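You operate a simulated robot arm through the tools that you are given. There is no shell and no other tool. Be economical: measure what you need, move in short steps, check, and stop when the job is done.

Carry out the task below with a simulated two-armed robot. There is one attempt and no reset: what you move stays moved.

JOB
Pick up the glue bottle from the far end of the table sheet with one hand, pass it to the other hand and put it on the middle shelf of the clamp bench. Set down upright: glue bottle.

Only the result counts: the job must be done as asked and must still hold three seconds after the hand-in. Knocking over, shifting, dropping, spilling or breaking anything else fails it. Flat cloth is picked up by pressing the open fingertips on it (5 to 10 N) and closing them slowly along it; thin cloth reads only 2 to 8 mm in the jaws.

ROBOT AND FRAMES
Two 7-joint arms with four-finger grippers on one trunk, on a base that drives. Base frame: it is fixed to the floor where the robot stands at the start and does not move with it; the origin is under the middle of the robot, x ahead of it, y to its left, z up; the surface under the hand at the start is at about z = 0.9. Lengths are in m, angles in degrees, forces in N, time in s.
The left shoulder is at the start at [0.04, 0.181, 1.154], the right one opposite. With the tool pointing down near the work surface each hand reaches from about 0.32 to 0.84 m from the robot's upright axis, wherever it stands, measured 20 degrees to its own side. Places, roughly: middle shelf of the clamp bench [0.1, -4.1, 0.5]. Payload 3.67 kg a hand.
The tool frame of a hand sits at the grasp point between the pads (the TCP): z along the fingers, y along the line on which they close. The tips reach 0.028 m beyond it. Largest opening 0.112 m; the body of the gripper starts 0.073 m behind the TCP.
Orientation is told as [roll, pitch, yaw] about the base's x, y, z axes, in that order, counted from this pose: with the fingers straight down and closing along the base's y, the tool's x points along the base's -x, its y along +y and its z along -z.

CONTROLS
- The arms move only by the tool nudge_tool. It takes "left_moves", "right_moves" or both (then of equal length, played together; a hand with none holds still); each is a list that holds one entry, the list of rows, each a list of 7 numbers: the shift along the tool's x, y, z in m, then the turn, a rotation vector about the tool's x, y, z in degrees, then the closure, from 0 (fully open) to 1 (shut). In form: [[[tx, ty, tz, rx, ry, rz, jaw], ...]]. A call has 1 to 8 rows; each row shifts and turns the commanded pose from where the row before left it, along the tool's axes as they then stand. Rows are played at 5 a second. More than 0.05 m and 8.6 degrees between two rows, or a gripper value outside its range, and nothing of the call is played. A pose out of reach is approached as far as the arm can. The call stops where the force on the tool passes 40 N (or 10 N more than at its start, if that is more) or the arm is blocked; 0.2 s more then pass. Each finger halts on what it meets, pressing with about 30 N; the grip force reading is that of the motor and also rises with nothing between the fingers. The clock runs only during rows and for 0.2 s after the last one: add rows that do not move to give the fingers time. It gives the time, the measured TCP pose, the force on the tool (base axes), the opening and the grip force at its end, in the units of the frame above (readings bear some noise), with the torque about the TCP (base axes, N m) and any sound that the robot's microphone picked up, and new pictures: "pictures" is both (left out), scene, wrist or none (wrist: the cameras of the hands that moved).
- Cameras (640 x 400 px; columns grow to the right, rows downward): "scene" is now at [0.1067, -0.0255, 1.3977]; the picture's right is [-0.28, -0.96, 0.00], its down [-0.43, 0.13, -0.89] and it looks along [0.86, -0.25, -0.45] (base axes); focal length 254 px, centre (320, 200). "left" rides on the left gripper at [0.06, 0.018, -0.104] in its tool frame; the picture's right is [-0.29, 0.96, 0.00], its down [-0.80, -0.24, -0.55] and it looks along [-0.53, -0.16, 0.83] (tool axes); focal length 234 px, centre (320, 200). "right" rides on the right gripper at [0.06, -0.018, -0.104] in its tool frame; the picture's right is [0.29, 0.96, 0.00], its down [-0.80, 0.24, -0.55] and it looks along [-0.53, 0.16, 0.83] (tool axes); focal length 234 px, centre (320, 200). There is no depth. A picture from a camera that has moved, and an enlarged one, comes with that camera's place and axes in the base frame and with its lens.
- move_column(by): slides the trunk up (or, below 0, down) by that many m; the arms and the scene camera ride with it, the base frame stays. It gives what a move gives, with no picture.
- base_move(legs): drives the robot by 1 to 6 legs, each [ahead, left, turn to the left] in m, m and degrees, along the robot's own axes; the way and the turn of a leg run together, so that a leg with both is an arc; at most 1.5 m and 180 degrees a leg. The arms and the cameras ride along, it lands a little off, and it stops where it bumps. It gives what a move gives, and a new picture of the scene camera.
- head_to(pan, tilt): turns the head with the scene camera to pan (to the left, within 86 degrees either way) and tilt (down, from -29 to 69), counted from straight ahead of the robot. It gives what a move gives, and a new picture of the scene camera.
- close_up(camera, box): a new picture of the part [left, top, right, bottom] of that camera's present view, enlarged. No time passes.
- job_done(): hands the job in; it is judged then, once.

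Go step by step. Nothing tells you exact positions but the pictures and the camera data: compare them with the known pose of the tool, close in by small moves and look again before you grip or let go. The budget is 120 turns and 260 pictures, counting those below and the enlarged ones. Unless the task says otherwise, let go and move clear before handing in, and close with one line.

The tools are called after "Call:" by a JSON object that holds its "name" and its "arguments". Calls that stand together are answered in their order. nudge_tool: Moves the arms, as the interface text tells. Its arguments: {"type":"object","properties":{"left_moves":{"type":"array"},"right_moves":{"type":"array"},"pictures":{"type":"string","enum":["both","scene","wrist","none"]}},"required":[]} The other tools are called the same way: move_column (by) slides the trunk up or down; base_move (legs) drives the base; head_to (pan, tilt) turns the head that bears the scene camera; close_up (camera, box) takes an enlarged picture of a part of a camera's view; job_done () hands the job in.

At the start:

```text
time: 0.0
left_tool_pos: [0.4129, 0.1136, 1.1348]
left_tool_rot: [0.0, 0.0, 0.1]
left_wrist_force: [0.2, 0.4, -0.1]
left_moment: [0.02, 0.0, 0.03]
left_gripper_width: 0.1122
left_gripper_force: 0.0
right_tool_pos: [0.4929, -0.313, 1.1604]
right_tool_rot: [0.0, 0.0, 0.0]
right_wrist_force: [0.6, -0.3, 0.2]
right_moment: [-0.01, -0.02, 0.02]
right_gripper_width: 0.1121
right_gripper_force: 0.0
trunk travel left (down, up): [-0.275, 0.239]
robot x, y, heading: [-0.0012, -0.004, -0.0]
head pan, tilt: [-16.5, 26.7]
```

scene: 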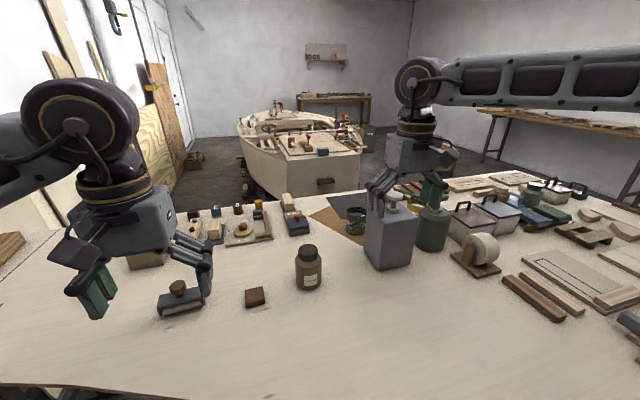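
right: 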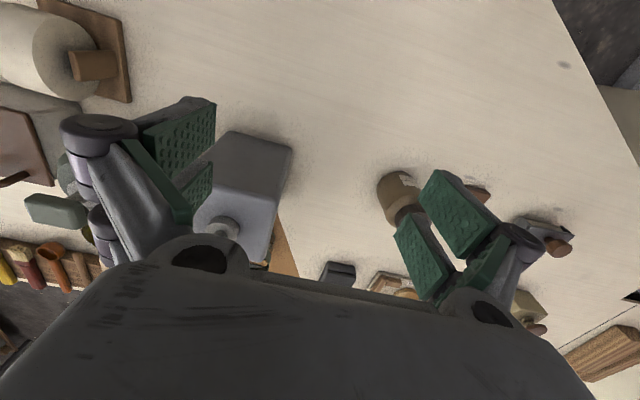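
left: 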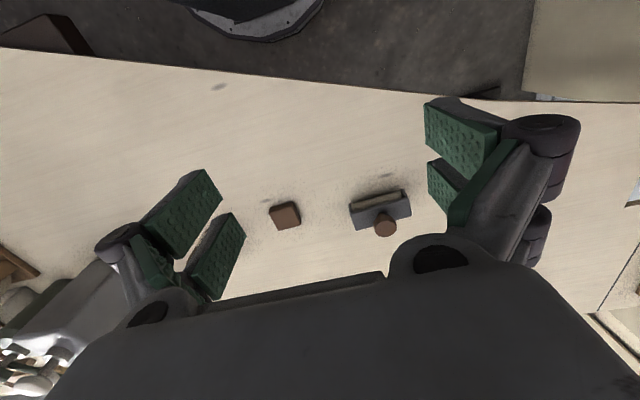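

I see a workbench with a brown bottle, a grey can, a green bottle and other things. I'll enlarge the view and look around for the glue bottle and the table sheet.

Call:
{"name": "close_up", "arguments": {"camera": "scene", "box": [160, 160, 400, 320]}}

Call:
{"name": "close_up", "arguments": {"camera": "scene", "box": [380, 140, 640, 310]}}

Call:
{"name": "head_to", "arguments": {"pan": -60, "tilt": 25}}

```text
2.50 times, centred on (280, 240) of scene
camera zoom: at [0.1067, -0.0255, 1.3977], right [-0.28, -0.96, 0.0], down [-0.43, 0.13, -0.89], along [0.86, -0.25, -0.45], focal length 635 px, centre (420, 100)
```

zoom: 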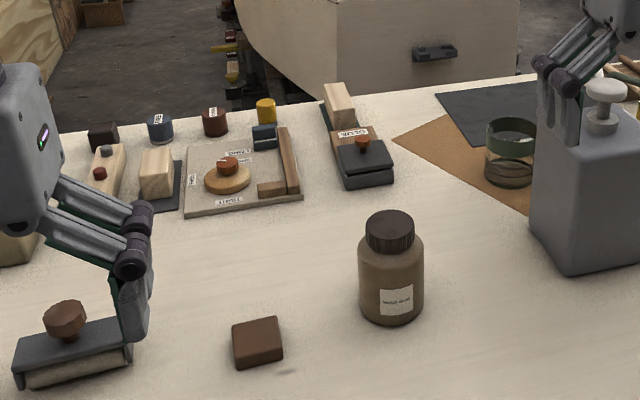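

```text
2.35 times, centred on (510, 225) of scene
camera zoom: at [0.1067, -0.0255, 1.3977], right [-0.28, -0.96, 0.0], down [-0.43, 0.13, -0.89], along [0.86, -0.25, -0.45], focal length 598 px, centre (-127, 141)
```

zoom: 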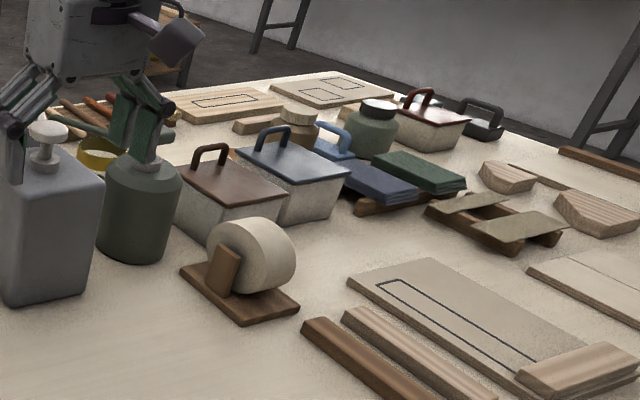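

```text
time: 1.1
left_tool_pos: [0.4135, 0.1133, 1.1346]
left_tool_rot: [0.0, 0.0, 0.1]
left_wrist_force: [-0.8, -0.4, 0.5]
left_moment: [0.03, -0.01, -0.04]
left_gripper_width: 0.112
left_gripper_force: 0.1
right_tool_pos: [0.4925, -0.3135, 1.1589]
right_tool_rot: [-0.1, 0.1, 0.0]
right_wrist_force: [0.2, -0.3, -0.6]
right_moment: [-0.01, 0.01, -0.04]
right_gripper_width: 0.1121
right_gripper_force: 0.2
trunk travel left (down, up): [-0.275, 0.239]
robot x, y, heading: [-0.0022, 0.0002, -0.1]
head pan, tilt: [-60.0, 25.0]
camera scene: at [0.065, -0.0793, 1.4004], right [-0.87, -0.5, 0.0], down [-0.21, 0.37, -0.91], along [0.45, -0.78, -0.42], focal length 254 px, centre (320, 200)
```

scene: 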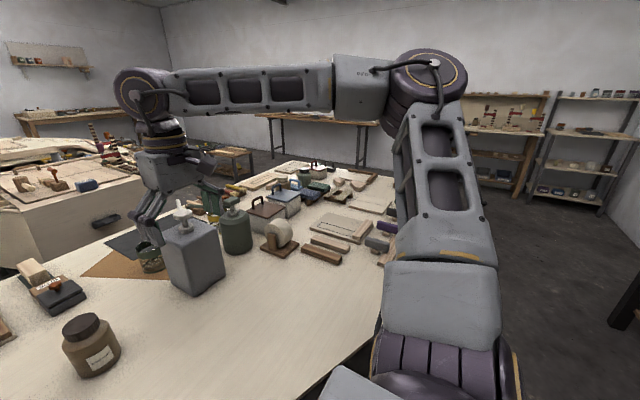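

The brown bottle has a label, so I'll read it and look closer at the other candidates and the shelves at the right wall.

Call:
{"name": "close_up", "arguments": {"camera": "scene", "box": [50, 300, 140, 390]}}

Call:
{"name": "close_up", "arguments": {"camera": "scene", "box": [200, 150, 400, 275]}}

Call:
{"name": "close_up", "arguments": {"camera": "scene", "box": [450, 80, 640, 220]}}

Call:
{"name": "close_up", "arguments": {"camera": "scene", "box": [0, 130, 220, 270]}}

```text
4.44 times, centred on (95, 345) of scene
camera zoom: at [0.065, -0.0793, 1.4004], right [-0.87, -0.5, 0.0], down [-0.21, 0.37, -0.91], along [0.45, -0.78, -0.42], focal length 1129 px, centre (1320, -444)
```

zoom: 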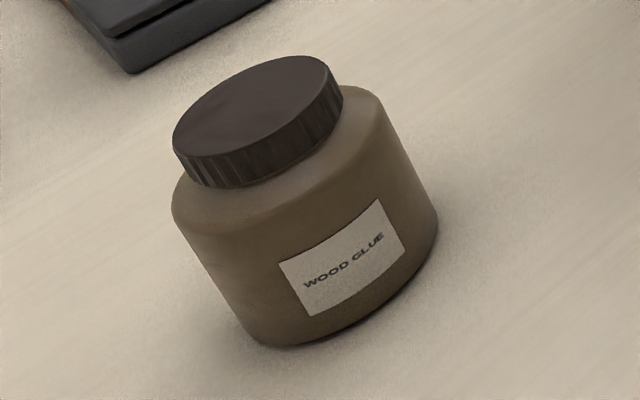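

```text
3.20 times, centred on (300, 212) of scene
camera zoom: at [0.065, -0.0793, 1.4004], right [-0.87, -0.5, 0.0], down [-0.21, 0.37, -0.91], along [0.45, -0.78, -0.42], focal length 813 px, centre (384, 160)
```

zoom: 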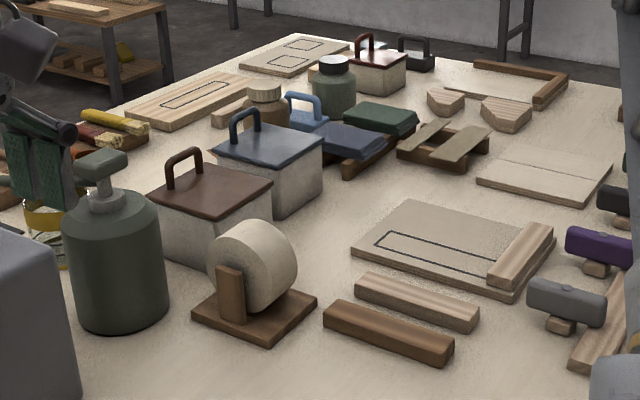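

```text
2.86 times, centred on (545, 150) of scene
camera zoom: at [0.065, -0.0793, 1.4004], right [-0.87, -0.5, 0.0], down [-0.21, 0.37, -0.91], along [0.45, -0.78, -0.42], focal length 726 px, centre (-323, 343)
```

zoom: 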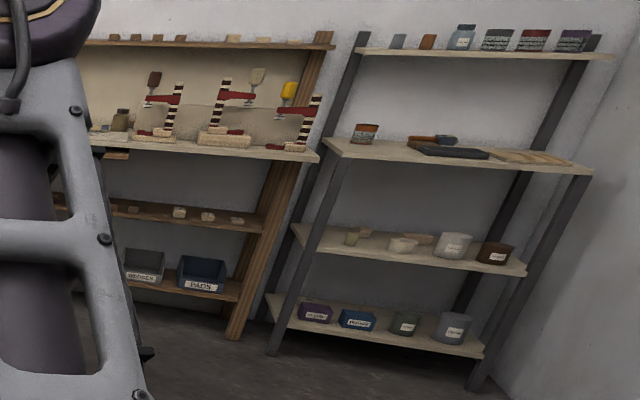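

```text
2.86 times, centred on (110, 200) of scene
camera zoom: at [0.065, -0.0793, 1.4004], right [-0.87, -0.5, 0.0], down [-0.21, 0.37, -0.91], along [0.45, -0.78, -0.42], focal length 726 px, centre (920, 200)
```

zoom: 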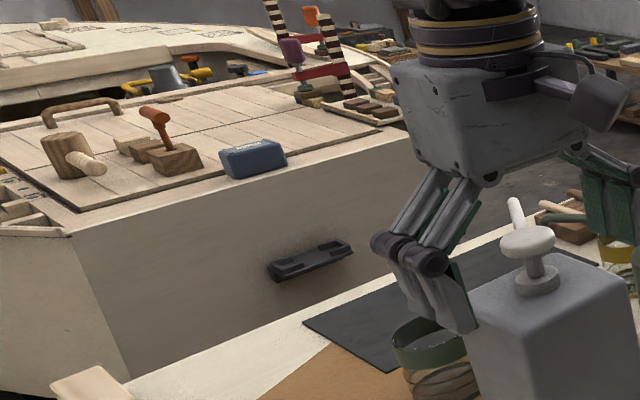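

The near jar reads "WOOD GLUE", and the clamp bench is the wooden rack with clamps. Before I commit, I'll check the other jars on the table for labels.

Call:
{"name": "close_up", "arguments": {"camera": "scene", "box": [260, 160, 340, 210]}}

Call:
{"name": "close_up", "arguments": {"camera": "scene", "box": [460, 85, 560, 185]}}

Call:
{"name": "head_to", "arguments": {"pan": 25, "tilt": 30}}

Call:
{"name": "head_to", "arguments": {"pan": -20, "tilt": 50}}

```text
8.00 times, centred on (300, 185) of scene
camera zoom: at [0.065, -0.0793, 1.4004], right [-0.87, -0.5, 0.0], down [-0.21, 0.37, -0.91], along [0.45, -0.78, -0.42], focal length 2032 px, centre (480, 320)
```

zoom: 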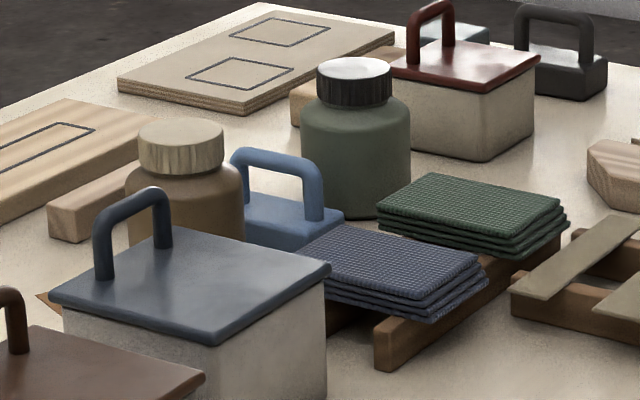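

```text
4.00 times, centred on (510, 135) of scene
camera zoom: at [0.065, -0.0793, 1.4004], right [-0.87, -0.5, 0.0], down [-0.21, 0.37, -0.91], along [0.45, -0.78, -0.42], focal length 1016 px, centre (-440, 460)
```

zoom: 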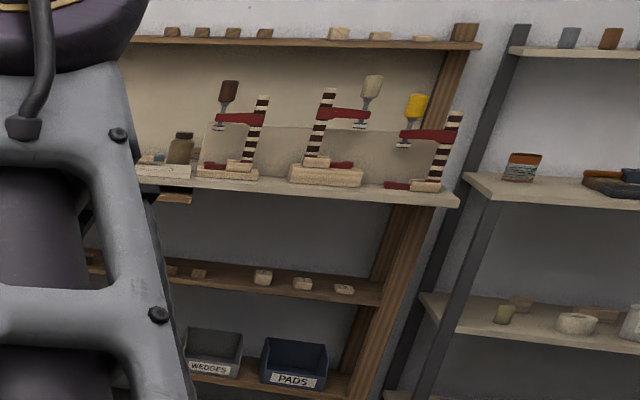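

```text
time: 2.7
left_tool_pos: [0.4146, 0.1133, 1.1339]
left_tool_rot: [0.0, 0.0, 0.1]
left_wrist_force: [0.6, 0.0, 0.4]
left_moment: [-0.05, -0.03, -0.01]
left_gripper_width: 0.1117
left_gripper_force: 0.0
right_tool_pos: [0.4926, -0.3146, 1.1603]
right_tool_rot: [-0.1, 0.0, 0.0]
right_wrist_force: [-0.5, -1.3, -0.3]
right_moment: [0.02, -0.03, 0.0]
right_gripper_width: 0.1119
right_gripper_force: 0.1
trunk travel left (down, up): [-0.275, 0.239]
robot x, y, heading: [0.0009, 0.0023, -0.1]
head pan, tilt: [25.0, 30.0]
camera scene: at [0.1009, 0.0386, 1.3925], right [0.42, -0.91, 0.0], down [-0.45, -0.21, -0.87], along [0.79, 0.37, -0.5], focal length 254 px, centre (320, 200)
```

scene: 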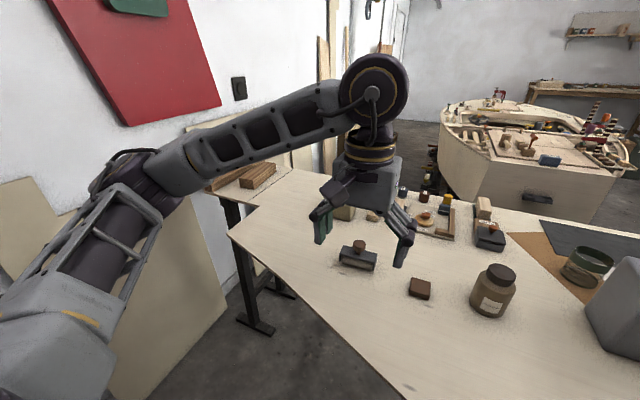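

```text
time: 3.8
left_tool_pos: [0.4141, 0.1145, 1.135]
left_tool_rot: [0.1, -0.1, 0.1]
left_wrist_force: [0.0, -0.5, -0.3]
left_moment: [-0.03, 0.02, 0.02]
left_gripper_width: 0.1122
left_gripper_force: 0.0
right_tool_pos: [0.4928, -0.3148, 1.1594]
right_tool_rot: [0.0, 0.0, 0.0]
right_wrist_force: [0.0, 0.7, 0.7]
right_moment: [0.04, 0.0, 0.0]
right_gripper_width: 0.1118
right_gripper_force: 0.1
trunk travel left (down, up): [-0.275, 0.239]
robot x, y, heading: [0.0044, 0.0007, 0.0]
head pan, tilt: [-20.0, 50.0]
camera scene: at [0.0913, -0.0258, 1.363], right [-0.34, -0.94, 0.0], down [-0.72, 0.26, -0.64], along [0.6, -0.22, -0.77], focal length 254 px, centre (320, 200)
```

scene: 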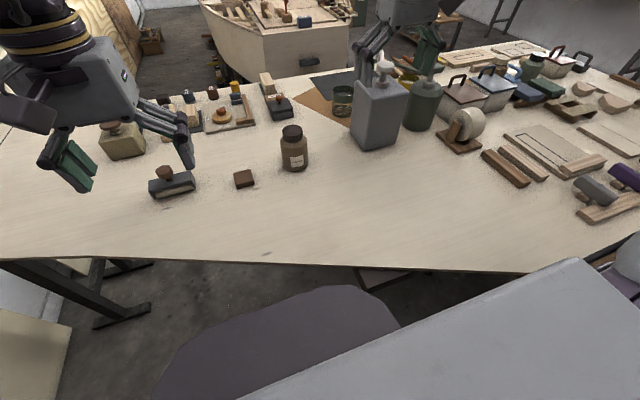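

The table runs left past the arm, with a khaki container there too. I'll enlarge that area and the labelled box.

Call:
{"name": "close_up", "arguments": {"camera": "scene", "box": [90, 60, 210, 200]}}

Call:
{"name": "close_up", "arguments": {"camera": "scene", "box": [190, 60, 330, 195]}}

```text
2.86 times, centred on (150, 130) of scene
camera zoom: at [0.0913, -0.0258, 1.363], right [-0.34, -0.94, 0.0], down [-0.72, 0.26, -0.64], along [0.6, -0.22, -0.77], focal length 726 px, centre (806, 400)
```

zoom: 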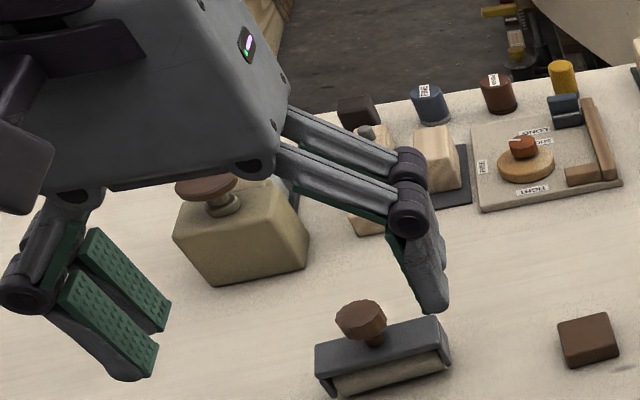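

```text
2.96 times, centred on (260, 128) of scene
camera zoom: at [0.0913, -0.0258, 1.363], right [-0.34, -0.94, 0.0], down [-0.72, 0.26, -0.64], along [0.6, -0.22, -0.77], focal length 753 px, centre (498, 415)
```

zoom: 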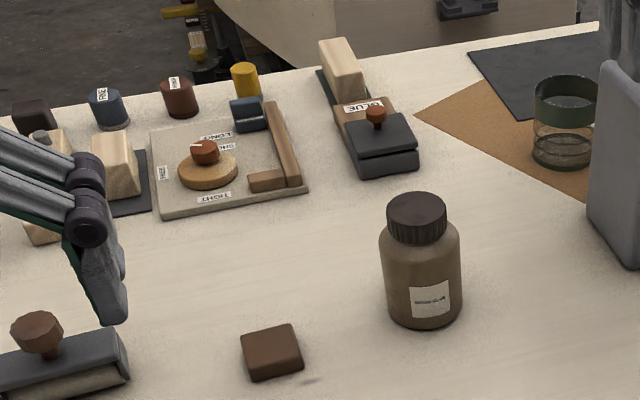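

The target is the "WOOD GLUE" jar at about (0.585, -0.135), 0.11 tall and 0.068 wide. Plan: the left hand takes the cap from above, the right hand takes the body tilted, and the right hand sets it on the shelf. First I'll bring the left hand above the jar and move the right hand out of the way.

Call:
{"name": "nudge_tool", "arguments": {"left_moves": [[[-0.022, -0.035, 0, 0, 0, 0, 0], [-0.022, -0.035, 0, 0, 0, 0, 0], [-0.022, -0.035, 0, 0, 0, 0, 0], [-0.022, -0.035, 0, 0, 0, 0, 0], [-0.022, -0.035, 0, 0, 0, 0, 0], [-0.022, -0.035, 0, 0, 0, 0, 0], [-0.022, -0.035, 0, 0, 0, 0, 0], [0, 0, 0, 0, 0, 0, 0]]], "right_moves": [[[0.01, -0.025, -0.013, 0, 0, 0, 0], [0.01, -0.025, -0.013, 0, 0, 0, 0], [0.01, -0.025, -0.013, 0, 0, 0, 0], [0.01, -0.02, -0.013, 0, 0, 0, 0], [0.01, -0.01, -0.013, 0, 0, 0, 0], [0.01, 0, -0.013, 0, 0, 0, 0], [0.01, 0, -0.013, 0, 0, 0, 0], [0, 0, 0, 0, 0, 0, 0]]]}}

```text
time: 5.6
left_tool_pos: [0.5698, -0.1313, 1.1352]
left_tool_rot: [-0.1, -0.1, 0.1]
left_wrist_force: [0.8, -0.1, 0.1]
left_moment: [-0.08, 0.0, 0.0]
left_gripper_width: 0.112
left_gripper_force: 0.1
right_tool_pos: [0.4232, -0.419, 1.2515]
right_tool_rot: [0.0, 0.0, 0.0]
right_wrist_force: [0.0, 0.3, 0.5]
right_moment: [-0.04, 0.0, -0.03]
right_gripper_width: 0.1122
right_gripper_force: 0.0
trunk travel left (down, up): [-0.275, 0.239]
robot x, y, heading: [-0.0024, -0.0005, 0.4]
head pan, tilt: [-20.0, 50.0]
camera scene: at [0.0914, -0.0247, 1.363], right [-0.34, -0.94, 0.0], down [-0.72, 0.26, -0.64], along [0.6, -0.22, -0.77], focal length 254 px, centre (320, 200)
camera right: at [0.3636, -0.4364, 1.3558], right [-0.29, 0.96, 0.0], down [0.8, 0.24, 0.55], along [0.53, 0.16, -0.83], focal length 234 px, centre (320, 200)
camera left: at [0.5086, -0.1114, 1.2385], right [0.29, 0.96, 0.0], down [0.8, -0.24, 0.55], along [0.53, -0.16, -0.83], focal length 234 px, centre (320, 200)
```

scene: 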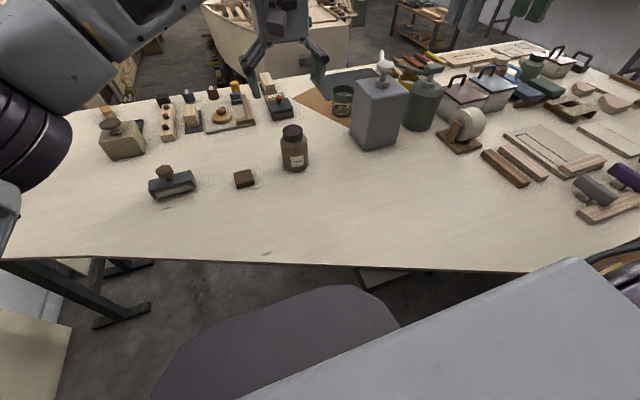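
right: 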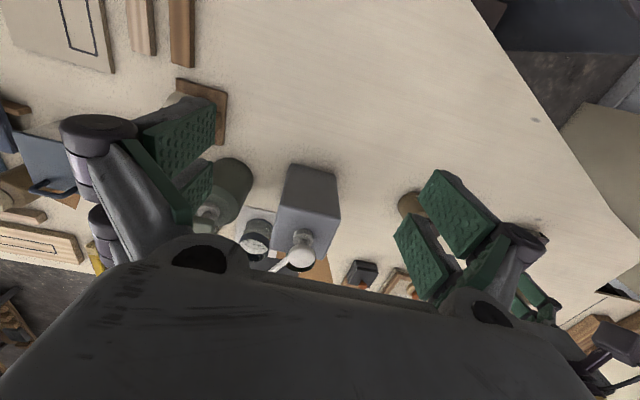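
left: 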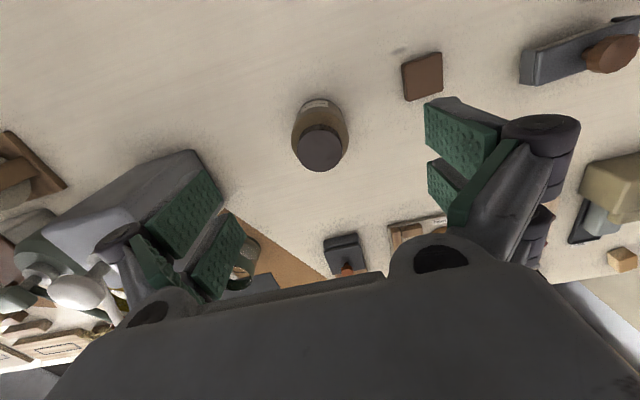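

The two views put the jar axis at about (0.592, -0.137), with the cap top near z = 1.012. I'll line up and come part of the way down.

Call:
{"name": "nudge_tool", "arguments": {"left_moves": [[[-0.022, -0.006, 0, 0, 0, 0, 0], [0, 0, 0.03, 0, 0, 0, 0], [0, 0, 0.03, 0, 0, 0, 0], [0, 0, 0, 0, 0, 0, 0]]]}}

```text
time: 6.6
left_tool_pos: [0.5891, -0.1377, 1.0745]
left_tool_rot: [0.0, 0.0, -0.1]
left_wrist_force: [-0.1, 0.0, -0.1]
left_moment: [-0.01, -0.01, 0.01]
left_gripper_width: 0.1122
left_gripper_force: 0.1
right_tool_pos: [0.4237, -0.4198, 1.2524]
right_tool_rot: [0.0, -0.1, 0.0]
right_wrist_force: [-0.6, -1.0, -0.1]
right_moment: [-0.02, -0.01, -0.01]
right_gripper_width: 0.112
right_gripper_force: 0.2
trunk travel left (down, up): [-0.275, 0.239]
robot x, y, heading: [0.0041, -0.0006, 0.3]
head pan, tilt: [-20.0, 50.0]
camera scene: at [0.0909, -0.0263, 1.363], right [-0.34, -0.94, 0.0], down [-0.72, 0.26, -0.64], along [0.6, -0.22, -0.77], focal length 254 px, centre (320, 200)
camera left: at [0.5287, -0.1188, 1.1778], right [0.29, 0.96, 0.0], down [0.8, -0.24, 0.55], along [0.53, -0.16, -0.83], focal length 234 px, centre (320, 200)
```

scene: 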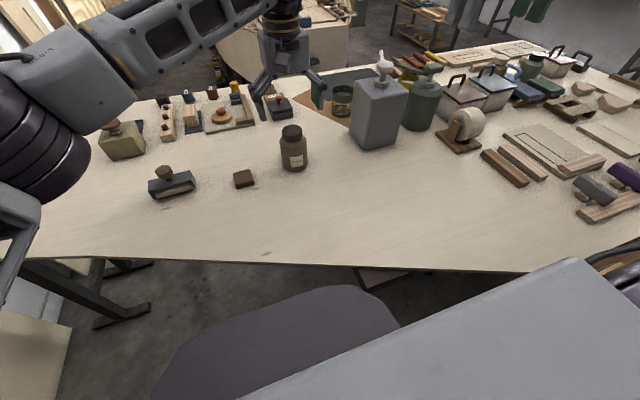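
left: 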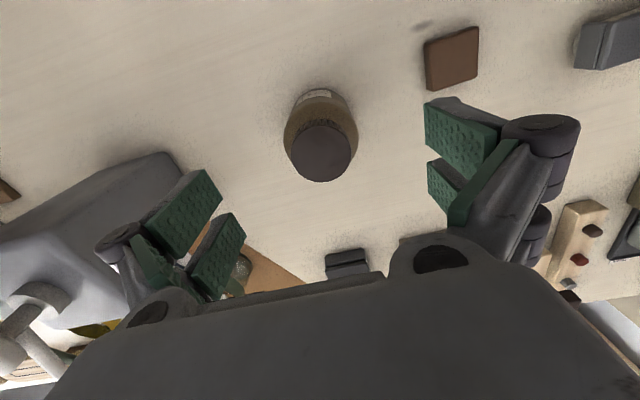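

The alignment holds, with the cap at about (0.594, -0.138). I'll come down onto the cap and close.

Call:
{"name": "nudge_tool", "arguments": {"left_moves": [[[-0.004, 0, 0.03, 0, 0, 0, 0], [0, 0, 0.025, 0, 0, 0, 0], [0, 0, 0.014, 0, 0, 0, 0], [0, 0, 0, 0, 0, 0, 0]]]}}

Call:
{"name": "close_up", "arguments": {"camera": "scene", "box": [240, 80, 340, 190]}}

```text
time: 7.6
left_tool_pos: [0.5946, -0.1379, 1.0051]
left_tool_rot: [0.0, 0.0, 0.1]
left_wrist_force: [-0.6, -0.2, 0.2]
left_moment: [0.02, -0.01, 0.01]
left_gripper_width: 0.1121
left_gripper_force: 0.1
right_tool_pos: [0.4234, -0.4197, 1.2511]
right_tool_rot: [-0.1, 0.0, 0.0]
right_wrist_force: [0.2, 0.4, -0.8]
right_moment: [-0.01, 0.0, 0.0]
right_gripper_width: 0.112
right_gripper_force: 0.0
trunk travel left (down, up): [-0.275, 0.239]
robot x, y, heading: [-0.0026, 0.0003, 0.1]
head pan, tilt: [-20.0, 50.0]
camera scene: at [0.0912, -0.0261, 1.363], right [-0.34, -0.94, 0.0], down [-0.72, 0.26, -0.64], along [0.6, -0.22, -0.77], focal length 254 px, centre (320, 200)
camera left: at [0.5335, -0.1188, 1.1094], right [0.29, 0.96, 0.0], down [0.8, -0.24, 0.55], along [0.53, -0.16, -0.83], focal length 234 px, centre (320, 200)
```

scene: 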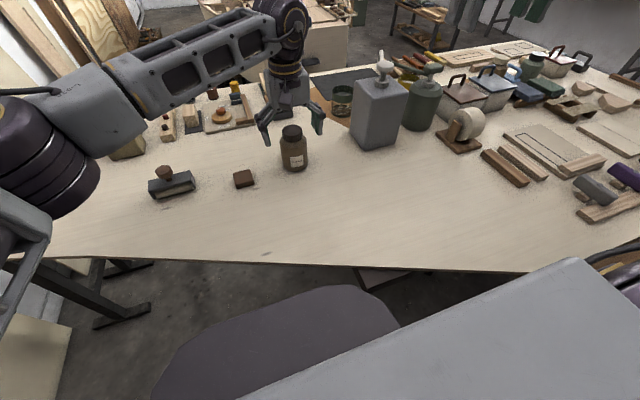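
left: 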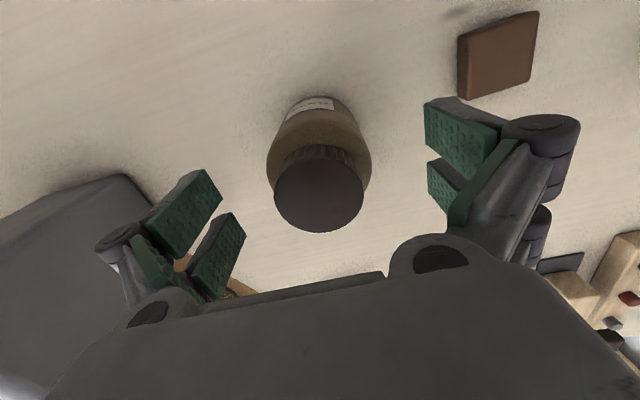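

```text
3.64 times, centred on (290, 135) of scene
camera zoom: at [0.0912, -0.0261, 1.363], right [-0.34, -0.94, 0.0], down [-0.72, 0.26, -0.64], along [0.6, -0.22, -0.77], focal length 924 px, centre (429, 436)
```

zoom: 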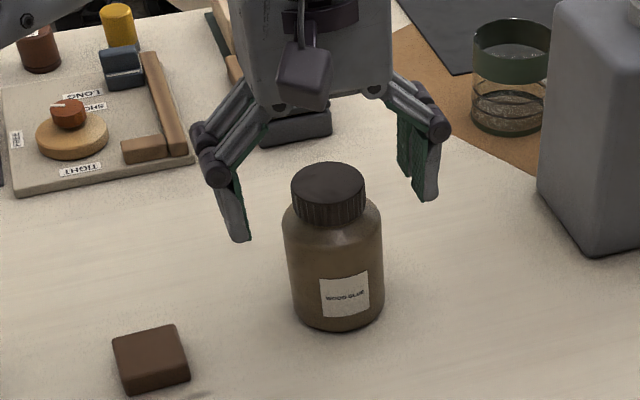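

The cap spans about z 0.979 to 1.005, so the tips are just at the shoulder. I'll raise 4 mm and close gently on the cap.

Call:
{"name": "nudge_tool", "arguments": {"left_moves": [[[0, 0, -0.004, 0, 0, 0, 0], [0, 0, 0, 0, 0, 0, 0.3], [0, 0, 0, 0, 0, 0, 0.5], [0, 0, 0, 0, 0, 0, 0.65], [0, 0, 0, 0, 0, 0, 0.8], [0, 0, 0, 0, 0, 0, 1], [0, 0, 0, 0, 0, 0, 1]]]}}

Call:
{"name": "close_up", "arguments": {"camera": "scene", "box": [240, 80, 340, 190]}}

```text
time: 9.2
left_tool_pos: [0.5938, -0.1386, 1.0108]
left_tool_rot: [0.0, 0.0, -0.1]
left_wrist_force: [-0.2, -3.1, 5.3]
left_moment: [-0.21, -0.02, -0.01]
left_gripper_width: 0.0453
left_gripper_force: 30.2
right_tool_pos: [0.4223, -0.4199, 1.2507]
right_tool_rot: [0.1, 0.0, -0.1]
right_wrist_force: [0.3, 0.4, 0.2]
right_moment: [0.02, -0.01, 0.01]
right_gripper_width: 0.1121
right_gripper_force: 0.1
trunk travel left (down, up): [-0.275, 0.239]
robot x, y, heading: [-0.0042, -0.0009, 0.2]
head pan, tilt: [-20.0, 50.0]
heard: snap
camera scene: at [0.0909, -0.0264, 1.363], right [-0.34, -0.94, 0.0], down [-0.72, 0.26, -0.64], along [0.6, -0.22, -0.77], focal length 254 px, centre (320, 200)
camera left: at [0.5329, -0.1192, 1.1139], right [0.29, 0.96, 0.0], down [0.8, -0.24, 0.55], along [0.53, -0.16, -0.83], focal length 234 px, centre (320, 200)
```

scene: 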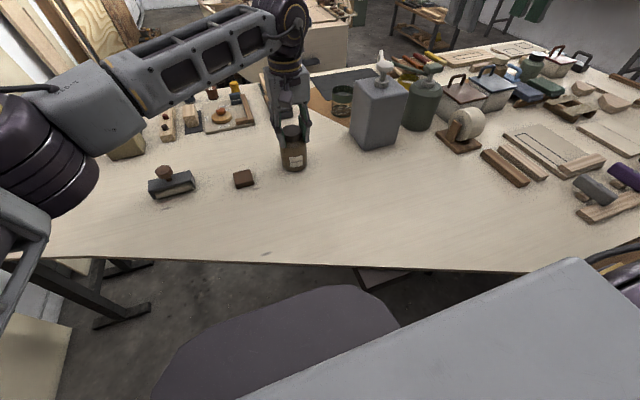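
left: 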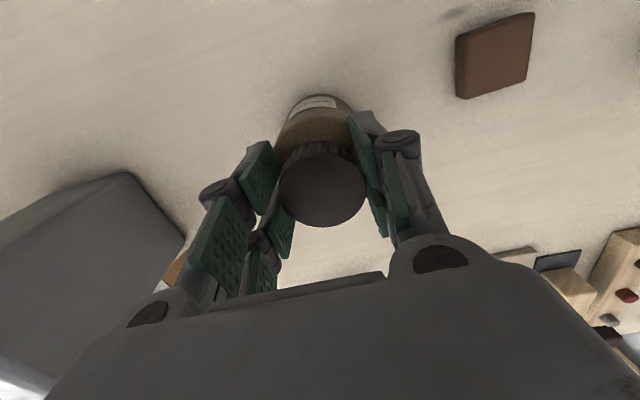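

```text
3.64 times, centred on (290, 135) of scene
camera zoom: at [0.0909, -0.0264, 1.363], right [-0.34, -0.94, 0.0], down [-0.72, 0.26, -0.64], along [0.6, -0.22, -0.77], focal length 924 px, centre (429, 436)
```

zoom: 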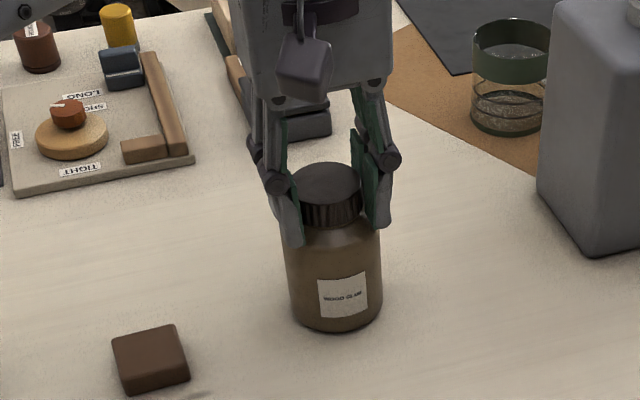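

It gripped at 45 mm, but I heard a snap, so the cap may be a snap-on lid. I'll test with a very small lift and check whether the body follows.

Call:
{"name": "nudge_tool", "arguments": {"left_moves": [[[0, 0, -0.003, 0, 0, 0, 1], [0, 0, -0.003, 0, 0, 0, 1], [0, 0, 0, 0, 0, 0, 1]]], "pictures": "none"}}

Call:
{"name": "close_up", "arguments": {"camera": "scene", "box": [265, 110, 325, 180]}}

```text
time: 10.0
left_tool_pos: [0.5948, -0.1385, 1.0166]
left_tool_rot: [0.0, 0.0, 0.1]
left_wrist_force: [-0.3, 0.1, -1.0]
left_moment: [0.01, -0.01, -0.01]
left_gripper_width: 0.0449
left_gripper_force: 29.6
right_tool_pos: [0.4232, -0.4203, 1.2512]
right_tool_rot: [0.1, 0.0, -0.1]
right_wrist_force: [-0.3, -0.7, 0.1]
right_moment: [-0.01, 0.03, 0.02]
right_gripper_width: 0.112
right_gripper_force: 0.0
trunk travel left (down, up): [-0.275, 0.239]
robot x, y, heading: [0.001, -0.0018, 0.0]
head pan, tilt: [-20.0, 50.0]
```

```text
5.71 times, centred on (295, 145) of scene
camera zoom: at [0.0914, -0.026, 1.3629], right [-0.34, -0.94, 0.0], down [-0.72, 0.26, -0.64], along [0.6, -0.22, -0.77], focal length 1451 px, centre (463, 514)
```

zoom: 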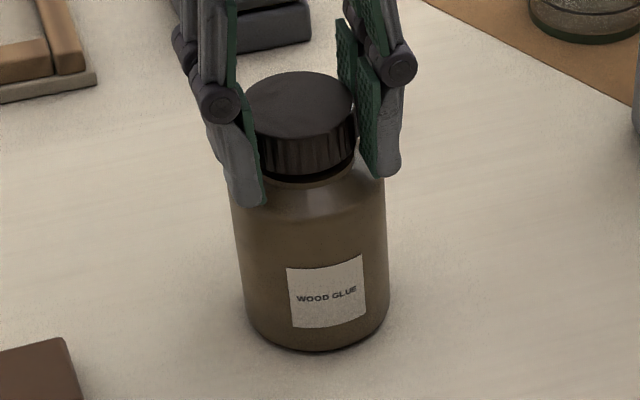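

The cap is lifting off the neck, so the lid isn't fixed. I'll push it back on, let go, and grip the body instead.

Call:
{"name": "nudge_tool", "arguments": {"left_moves": [[[0, 0, 0.003, 0, 0, 0, 1], [0, 0, 0.003, 0, 0, 0, 1], [0, 0, 0.002, 0, 0, 0, 1], [0, 0, 0, 0, 0, 0, 1]]], "pictures": "none"}}

Call:
{"name": "close_up", "arguments": {"camera": "scene", "box": [265, 110, 325, 180]}}

```text
time: 11.0
left_tool_pos: [0.5938, -0.1375, 1.0096]
left_tool_rot: [-0.1, -0.2, 0.2]
left_wrist_force: [4.1, -2.5, 24.3]
left_moment: [0.18, -0.09, -0.04]
left_gripper_width: 0.0453
left_gripper_force: 30.3
right_tool_pos: [0.4222, -0.4199, 1.251]
right_tool_rot: [0.0, -0.2, -0.1]
right_wrist_force: [1.1, 0.2, -0.3]
right_moment: [-0.01, 0.01, -0.01]
right_gripper_width: 0.1118
right_gripper_force: 0.0
trunk travel left (down, up): [-0.275, 0.239]
robot x, y, heading: [0.0005, -0.0015, -0.2]
head pan, tilt: [-20.0, 50.0]
heard: snap
```

```text
5.71 times, centred on (295, 145) of scene
camera zoom: at [0.0895, -0.0258, 1.3632], right [-0.34, -0.94, 0.0], down [-0.72, 0.26, -0.64], along [0.6, -0.22, -0.77], focal length 1451 px, centre (463, 514)
```

zoom: 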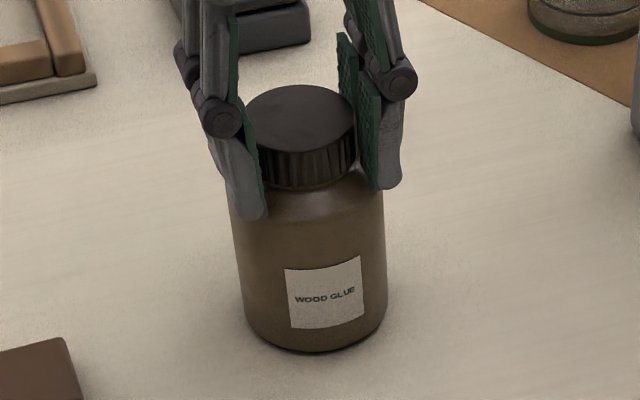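

The lid has snapped back on and looks seated. I'll release it, rise, and prepare to grip the body with the fingers tilted 45° from the left side.

Call:
{"name": "nudge_tool", "arguments": {"left_moves": [[[0, 0, 0, 0, 0, 0, 0.5], [0, 0, 0, 0, 0, 0, 0.3], [0, 0, 0, 0, 0, 0, 0], [0, 0, 0, 0, 0, 0, 0], [0, 0, -0.03, 0, 0, 0, 0], [0, 0, -0.04, 0, 0, 0, 0], [0, 0, -0.04, 0, 0, 0, 0], [0, 0, -0.04, 0, 0, 0, 0]]]}}

Call:
{"name": "close_up", "arguments": {"camera": "scene", "box": [225, 110, 325, 190]}}

```text
time: 12.8
left_tool_pos: [0.5934, -0.1382, 1.159]
left_tool_rot: [-0.1, 0.0, -0.1]
left_wrist_force: [-0.1, -0.1, 0.3]
left_moment: [0.02, -0.06, 0.02]
left_gripper_width: 0.1119
left_gripper_force: 0.1
right_tool_pos: [0.4227, -0.4205, 1.2509]
right_tool_rot: [0.1, 0.0, 0.0]
right_wrist_force: [0.6, -1.0, -0.3]
right_moment: [0.02, -0.03, -0.01]
right_gripper_width: 0.1121
right_gripper_force: 0.0
trunk travel left (down, up): [-0.275, 0.239]
robot x, y, heading: [-0.0021, 0.0015, -0.2]
head pan, tilt: [-20.0, 50.0]
camera scene: at [0.0902, -0.0264, 1.363], right [-0.34, -0.94, 0.0], down [-0.72, 0.26, -0.64], along [0.6, -0.22, -0.77], focal length 254 px, centre (320, 200)
camera left: at [0.532, -0.1189, 1.2627], right [0.29, 0.96, 0.0], down [0.8, -0.24, 0.55], along [0.53, -0.16, -0.83], focal length 234 px, centre (320, 200)
```

scene: 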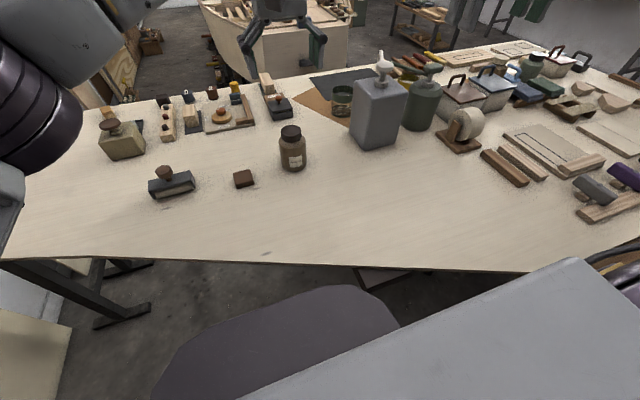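
left: 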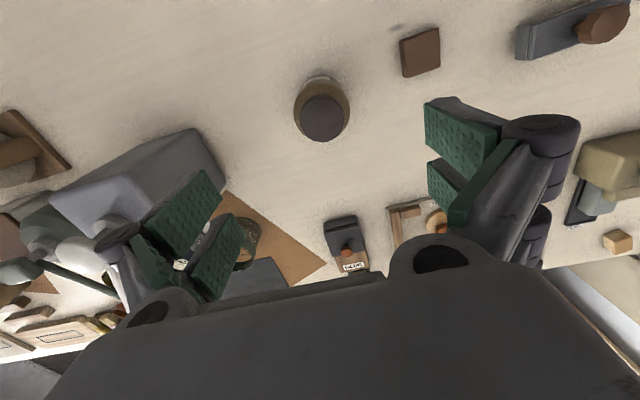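

```text
5.00 times, centred on (275, 150) of scene
camera zoom: at [0.0902, -0.0264, 1.363], right [-0.34, -0.94, 0.0], down [-0.72, 0.26, -0.64], along [0.6, -0.22, -0.77], focal length 1270 px, centre (545, 450)
```

zoom: 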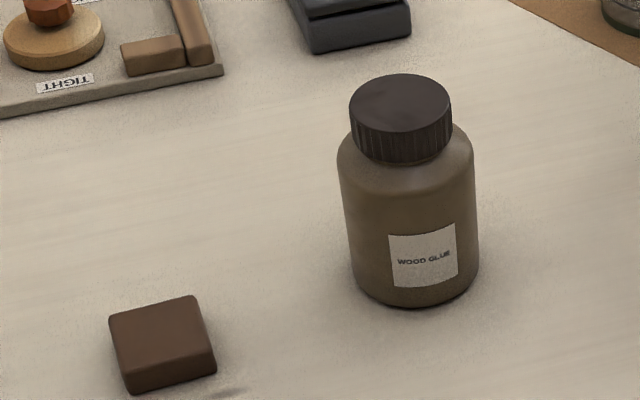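

The jar is intact and upright. Now I'll turn the left hand by -90° yaw, above the jar.

Call:
{"name": "nudge_tool", "arguments": {"left_moves": [[[0, 0, -0.005, 0, 0, 8.5, 0], [0, 0, -0.005, 0, 0, 8.5, 0], [0, 0, -0.005, 0, 0, 8.5, 0], [0, 0, -0.005, 0, 0, 8.5, 0], [0, 0, 0, 0, 0, 8.5, 0], [0, 0, 0, 0, 0, 8.5, 0], [0, 0, 0, 0, 0, 8.5, 0], [0, 0, 0, 0, 0, 8.5, 0]]], "pictures": "none"}}

Call:
{"name": "nudge_tool", "arguments": {"left_moves": [[[0.02, 0, 0, 0, 0, 7.5, 0], [0.02, 0, 0, 0, 0, 7.5, 0], [0.02, 0, 0, 0, 0, 7, 0], [0.02, 0, 0, 0, -8.5, 0, 0], [0, 0, 0, 0, -8.5, 0, 0], [0, 0, 0, 0, -8.5, 0, 0], [0, 0, 0, 0, -8.5, 0, 0], [0, 0, 0, 0, -8.5, 0, 0]]]}}

```text
time: 14.6
left_tool_pos: [0.5298, -0.1056, 1.1618]
left_tool_rot: [0.0, -0.4, -64.5]
left_wrist_force: [1.3, 2.1, -0.4]
left_moment: [-0.16, 0.07, 0.04]
left_gripper_width: 0.1123
left_gripper_force: 0.0
left hand out of reach, approached as far as the arm can: row 7, 8
right_tool_pos: [0.4239, -0.416, 1.2526]
right_tool_rot: [0.0, 0.1, 0.1]
right_wrist_force: [-0.6, -0.1, 0.3]
right_moment: [0.01, -0.03, 0.01]
right_gripper_width: 0.1119
right_gripper_force: 0.0
trunk travel left (down, up): [-0.275, 0.239]
robot x, y, heading: [-0.003, 0.0034, -0.0]
head pan, tilt: [-20.0, 50.0]
```

```text
time: 16.4
left_tool_pos: [0.4175, -0.1313, 1.1567]
left_tool_rot: [0.4, -42.9, -82.2]
left_wrist_force: [0.2, 0.3, -0.2]
left_moment: [0.0, 0.0, -0.01]
left_gripper_width: 0.1122
left_gripper_force: 0.1
left hand out of reach, approached as far as the arm can: row 1, 2, 3
right_tool_pos: [0.4232, -0.4188, 1.2514]
right_tool_rot: [0.0, 0.0, 0.0]
right_wrist_force: [-0.1, 0.2, -0.4]
right_moment: [-0.01, 0.01, 0.02]
right_gripper_width: 0.1119
right_gripper_force: 0.1
trunk travel left (down, up): [-0.275, 0.239]
robot x, y, heading: [-0.0015, 0.0024, 0.2]
head pan, tilt: [-20.0, 50.0]
camera scene: at [0.0911, -0.0255, 1.363], right [-0.34, -0.94, 0.0], down [-0.72, 0.26, -0.64], along [0.6, -0.22, -0.77], focal length 254 px, centre (320, 200)
camera left: at [0.4189, -0.0128, 1.1932], right [0.98, -0.08, 0.2], down [-0.21, -0.24, 0.95], along [-0.02, -0.97, -0.25], focal length 234 px, centre (320, 200)
```

scene: 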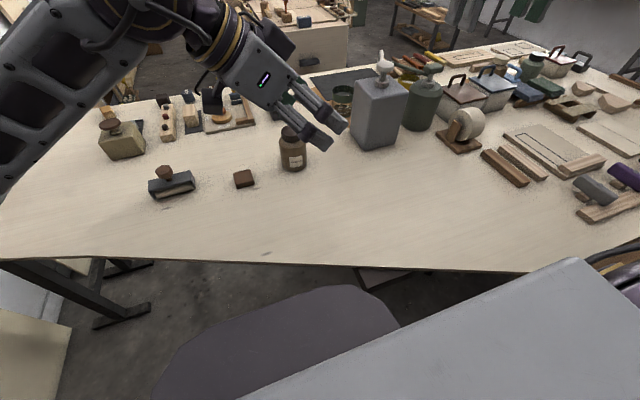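
left: 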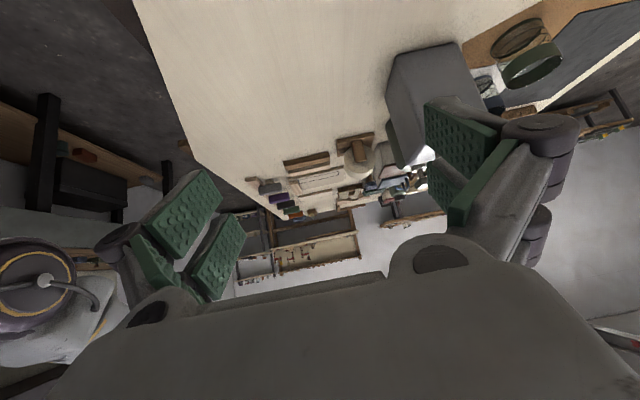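

The left hand can hold yaw -82°/pitch -43° at x ≈ 0.42 (good for the handover) but not at the jar's distance. So I'll pick at yaw -45° and turn afterwards in the air.

Call:
{"name": "nudge_tool", "arguments": {"left_moves": [[[0, 0, 0, -5.0, 0, -5.4, 0], [0, 0, 0, -5.0, 0, -5.4, 0], [0, 0, 0, -5.0, 0, -5.4, 0], [0, 0, 0, -5.0, 0, -5.4, 0], [0, 0, 0, -5.0, 0, -5.4, 0], [0, 0, 0, 0, 0, 0, 0]]]}}

```text
time: 17.8
left_tool_pos: [0.4186, -0.13, 1.1579]
left_tool_rot: [0.2, -43.1, -45.4]
left_wrist_force: [0.0, -0.2, -1.0]
left_moment: [0.0, 0.04, 0.05]
left_gripper_width: 0.1122
left_gripper_force: 0.1
right_tool_pos: [0.4237, -0.4189, 1.2514]
right_tool_rot: [0.0, 0.0, 0.0]
right_wrist_force: [0.3, -0.1, -0.5]
right_moment: [-0.03, 0.01, 0.0]
right_gripper_width: 0.1117
right_gripper_force: 0.1
trunk travel left (down, up): [-0.275, 0.239]
robot x, y, heading: [-0.0047, 0.0011, 0.2]
head pan, tilt: [-20.0, 50.0]
camera scene: at [0.0914, -0.0255, 1.3629], right [-0.34, -0.94, 0.0], down [-0.72, 0.26, -0.64], along [0.6, -0.22, -0.77], focal length 254 px, centre (320, 200)
camera left: at [0.3492, -0.0347, 1.1932], right [0.83, 0.53, 0.2], down [-0.03, -0.32, 0.95], along [0.56, -0.79, -0.25], focal length 234 px, centre (320, 200)
```

scene: 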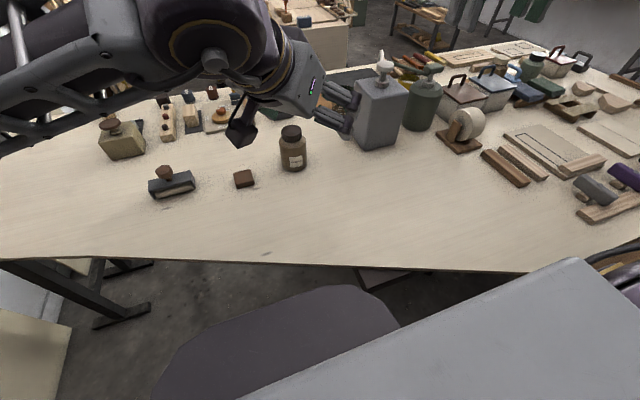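
left: 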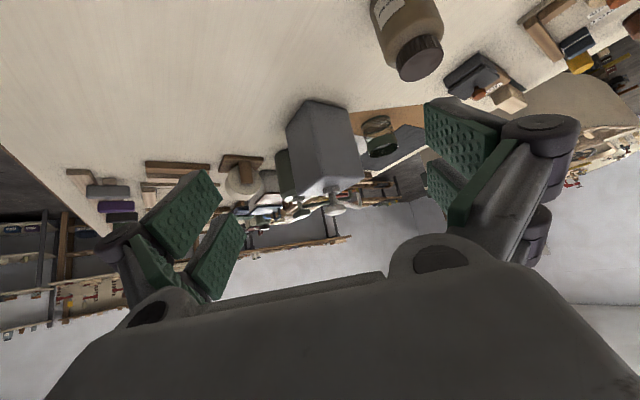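

Now I'll shift so the open jaws sit behind and above the jar along the approach line.

Call:
{"name": "nudge_tool", "arguments": {"left_moves": [[[0.001, 0.0295, 0.0129, 0, 0, 0, 0], [0.001, 0.0295, 0.0129, 0, 0, 0, 0], [0.001, 0.0295, 0.0129, 0, 0, 0, 0], [0.001, 0.0295, 0.0129, 0, 0, 0, 0], [0, 0, 0, 0, 0, 0, 0]]]}}

```text
time: 19.0
left_tool_pos: [0.5246, -0.0693, 1.1172]
left_tool_rot: [0.3, -43.0, -45.4]
left_wrist_force: [0.4, -1.0, 0.3]
left_moment: [0.01, -0.02, 0.02]
left_gripper_width: 0.1119
left_gripper_force: 0.1
right_tool_pos: [0.4231, -0.4216, 1.2517]
right_tool_rot: [0.1, 0.0, 0.1]
right_wrist_force: [-1.3, 0.6, 0.2]
right_moment: [-0.01, -0.04, 0.03]
right_gripper_width: 0.1119
right_gripper_force: 0.0
trunk travel left (down, up): [-0.275, 0.239]
robot x, y, heading: [-0.0015, 0.0005, 0.2]
head pan, tilt: [-20.0, 50.0]
camera scene: at [0.0906, -0.0266, 1.363], right [-0.34, -0.94, 0.0], down [-0.72, 0.26, -0.64], along [0.6, -0.22, -0.77], focal length 254 px, centre (320, 200)
camera left: at [0.4552, 0.0255, 1.1527], right [0.83, 0.52, 0.2], down [-0.03, -0.32, 0.95], along [0.56, -0.79, -0.25], focal length 234 px, centre (320, 200)
```

scene: 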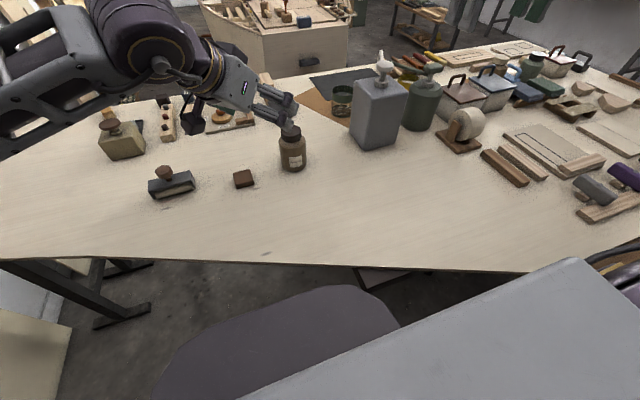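
left: 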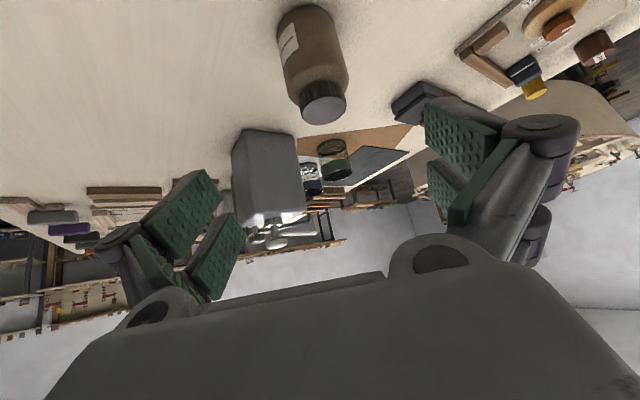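

The view confirms alignment within about 5 mm. I'll go down to the approach line, then advance halfway.

Call:
{"name": "nudge_tool", "arguments": {"left_moves": [[[0.0204, 0.002, 0.0228, 0, 0, 0, 0], [0.0203, 0.002, 0.0227, 0, 0, 0, 0], [0, 0, 0.03, 0, 0, 0, 0], [0, 0, 0.03, 0, 0, 0, 0], [0, 0, 0, 0, 0, 0, 0]]]}}

Call:
{"name": "close_up", "arguments": {"camera": "scene", "box": [200, 60, 340, 200]}}

```text
time: 20.2
left_tool_pos: [0.557, -0.0962, 1.013]
left_tool_rot: [0.3, -43.1, -45.4]
left_wrist_force: [0.0, 0.7, -0.3]
left_moment: [0.01, -0.01, -0.01]
left_gripper_width: 0.1122
left_gripper_force: 0.0
right_tool_pos: [0.4236, -0.4194, 1.2515]
right_tool_rot: [0.0, 0.0, 0.0]
right_wrist_force: [-0.4, -0.1, -0.1]
right_moment: [-0.02, 0.01, 0.01]
right_gripper_width: 0.1121
right_gripper_force: 0.2
trunk travel left (down, up): [-0.275, 0.239]
robot x, y, heading: [0.0006, -0.0012, 0.1]
head pan, tilt: [-20.0, 50.0]
camera scene: at [0.0906, -0.0255, 1.363], right [-0.34, -0.94, 0.0], down [-0.72, 0.26, -0.64], along [0.6, -0.22, -0.77], focal length 254 px, centre (320, 200)
camera left: at [0.4881, -0.0011, 1.0477], right [0.83, 0.52, 0.2], down [-0.03, -0.32, 0.95], along [0.56, -0.79, -0.25], focal length 234 px, centre (320, 200)
```

scene: 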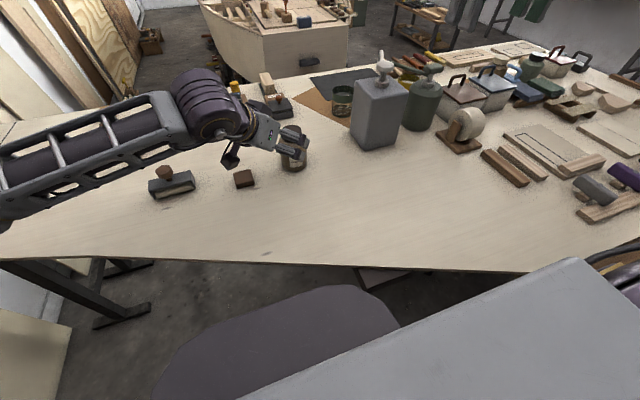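
left: 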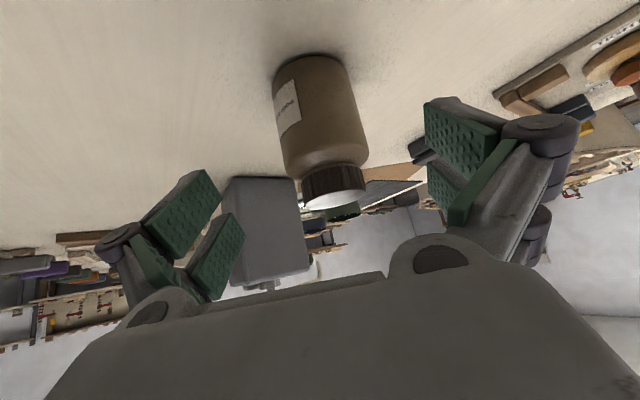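

```text
2.86 times, centred on (270, 130) of scene
camera zoom: at [0.0906, -0.0255, 1.363], right [-0.34, -0.94, 0.0], down [-0.72, 0.26, -0.64], along [0.6, -0.22, -0.77], focal length 726 px, centre (463, 400)
```

zoom: 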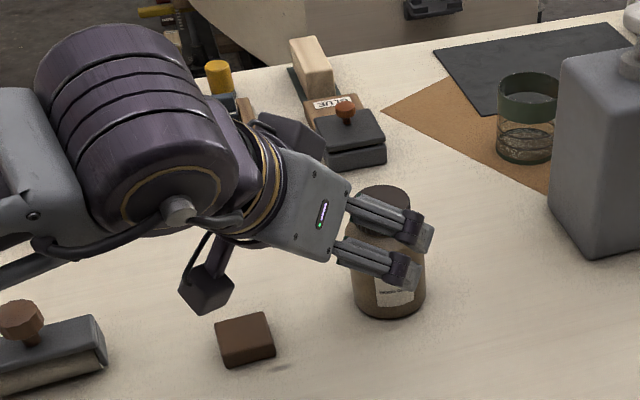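

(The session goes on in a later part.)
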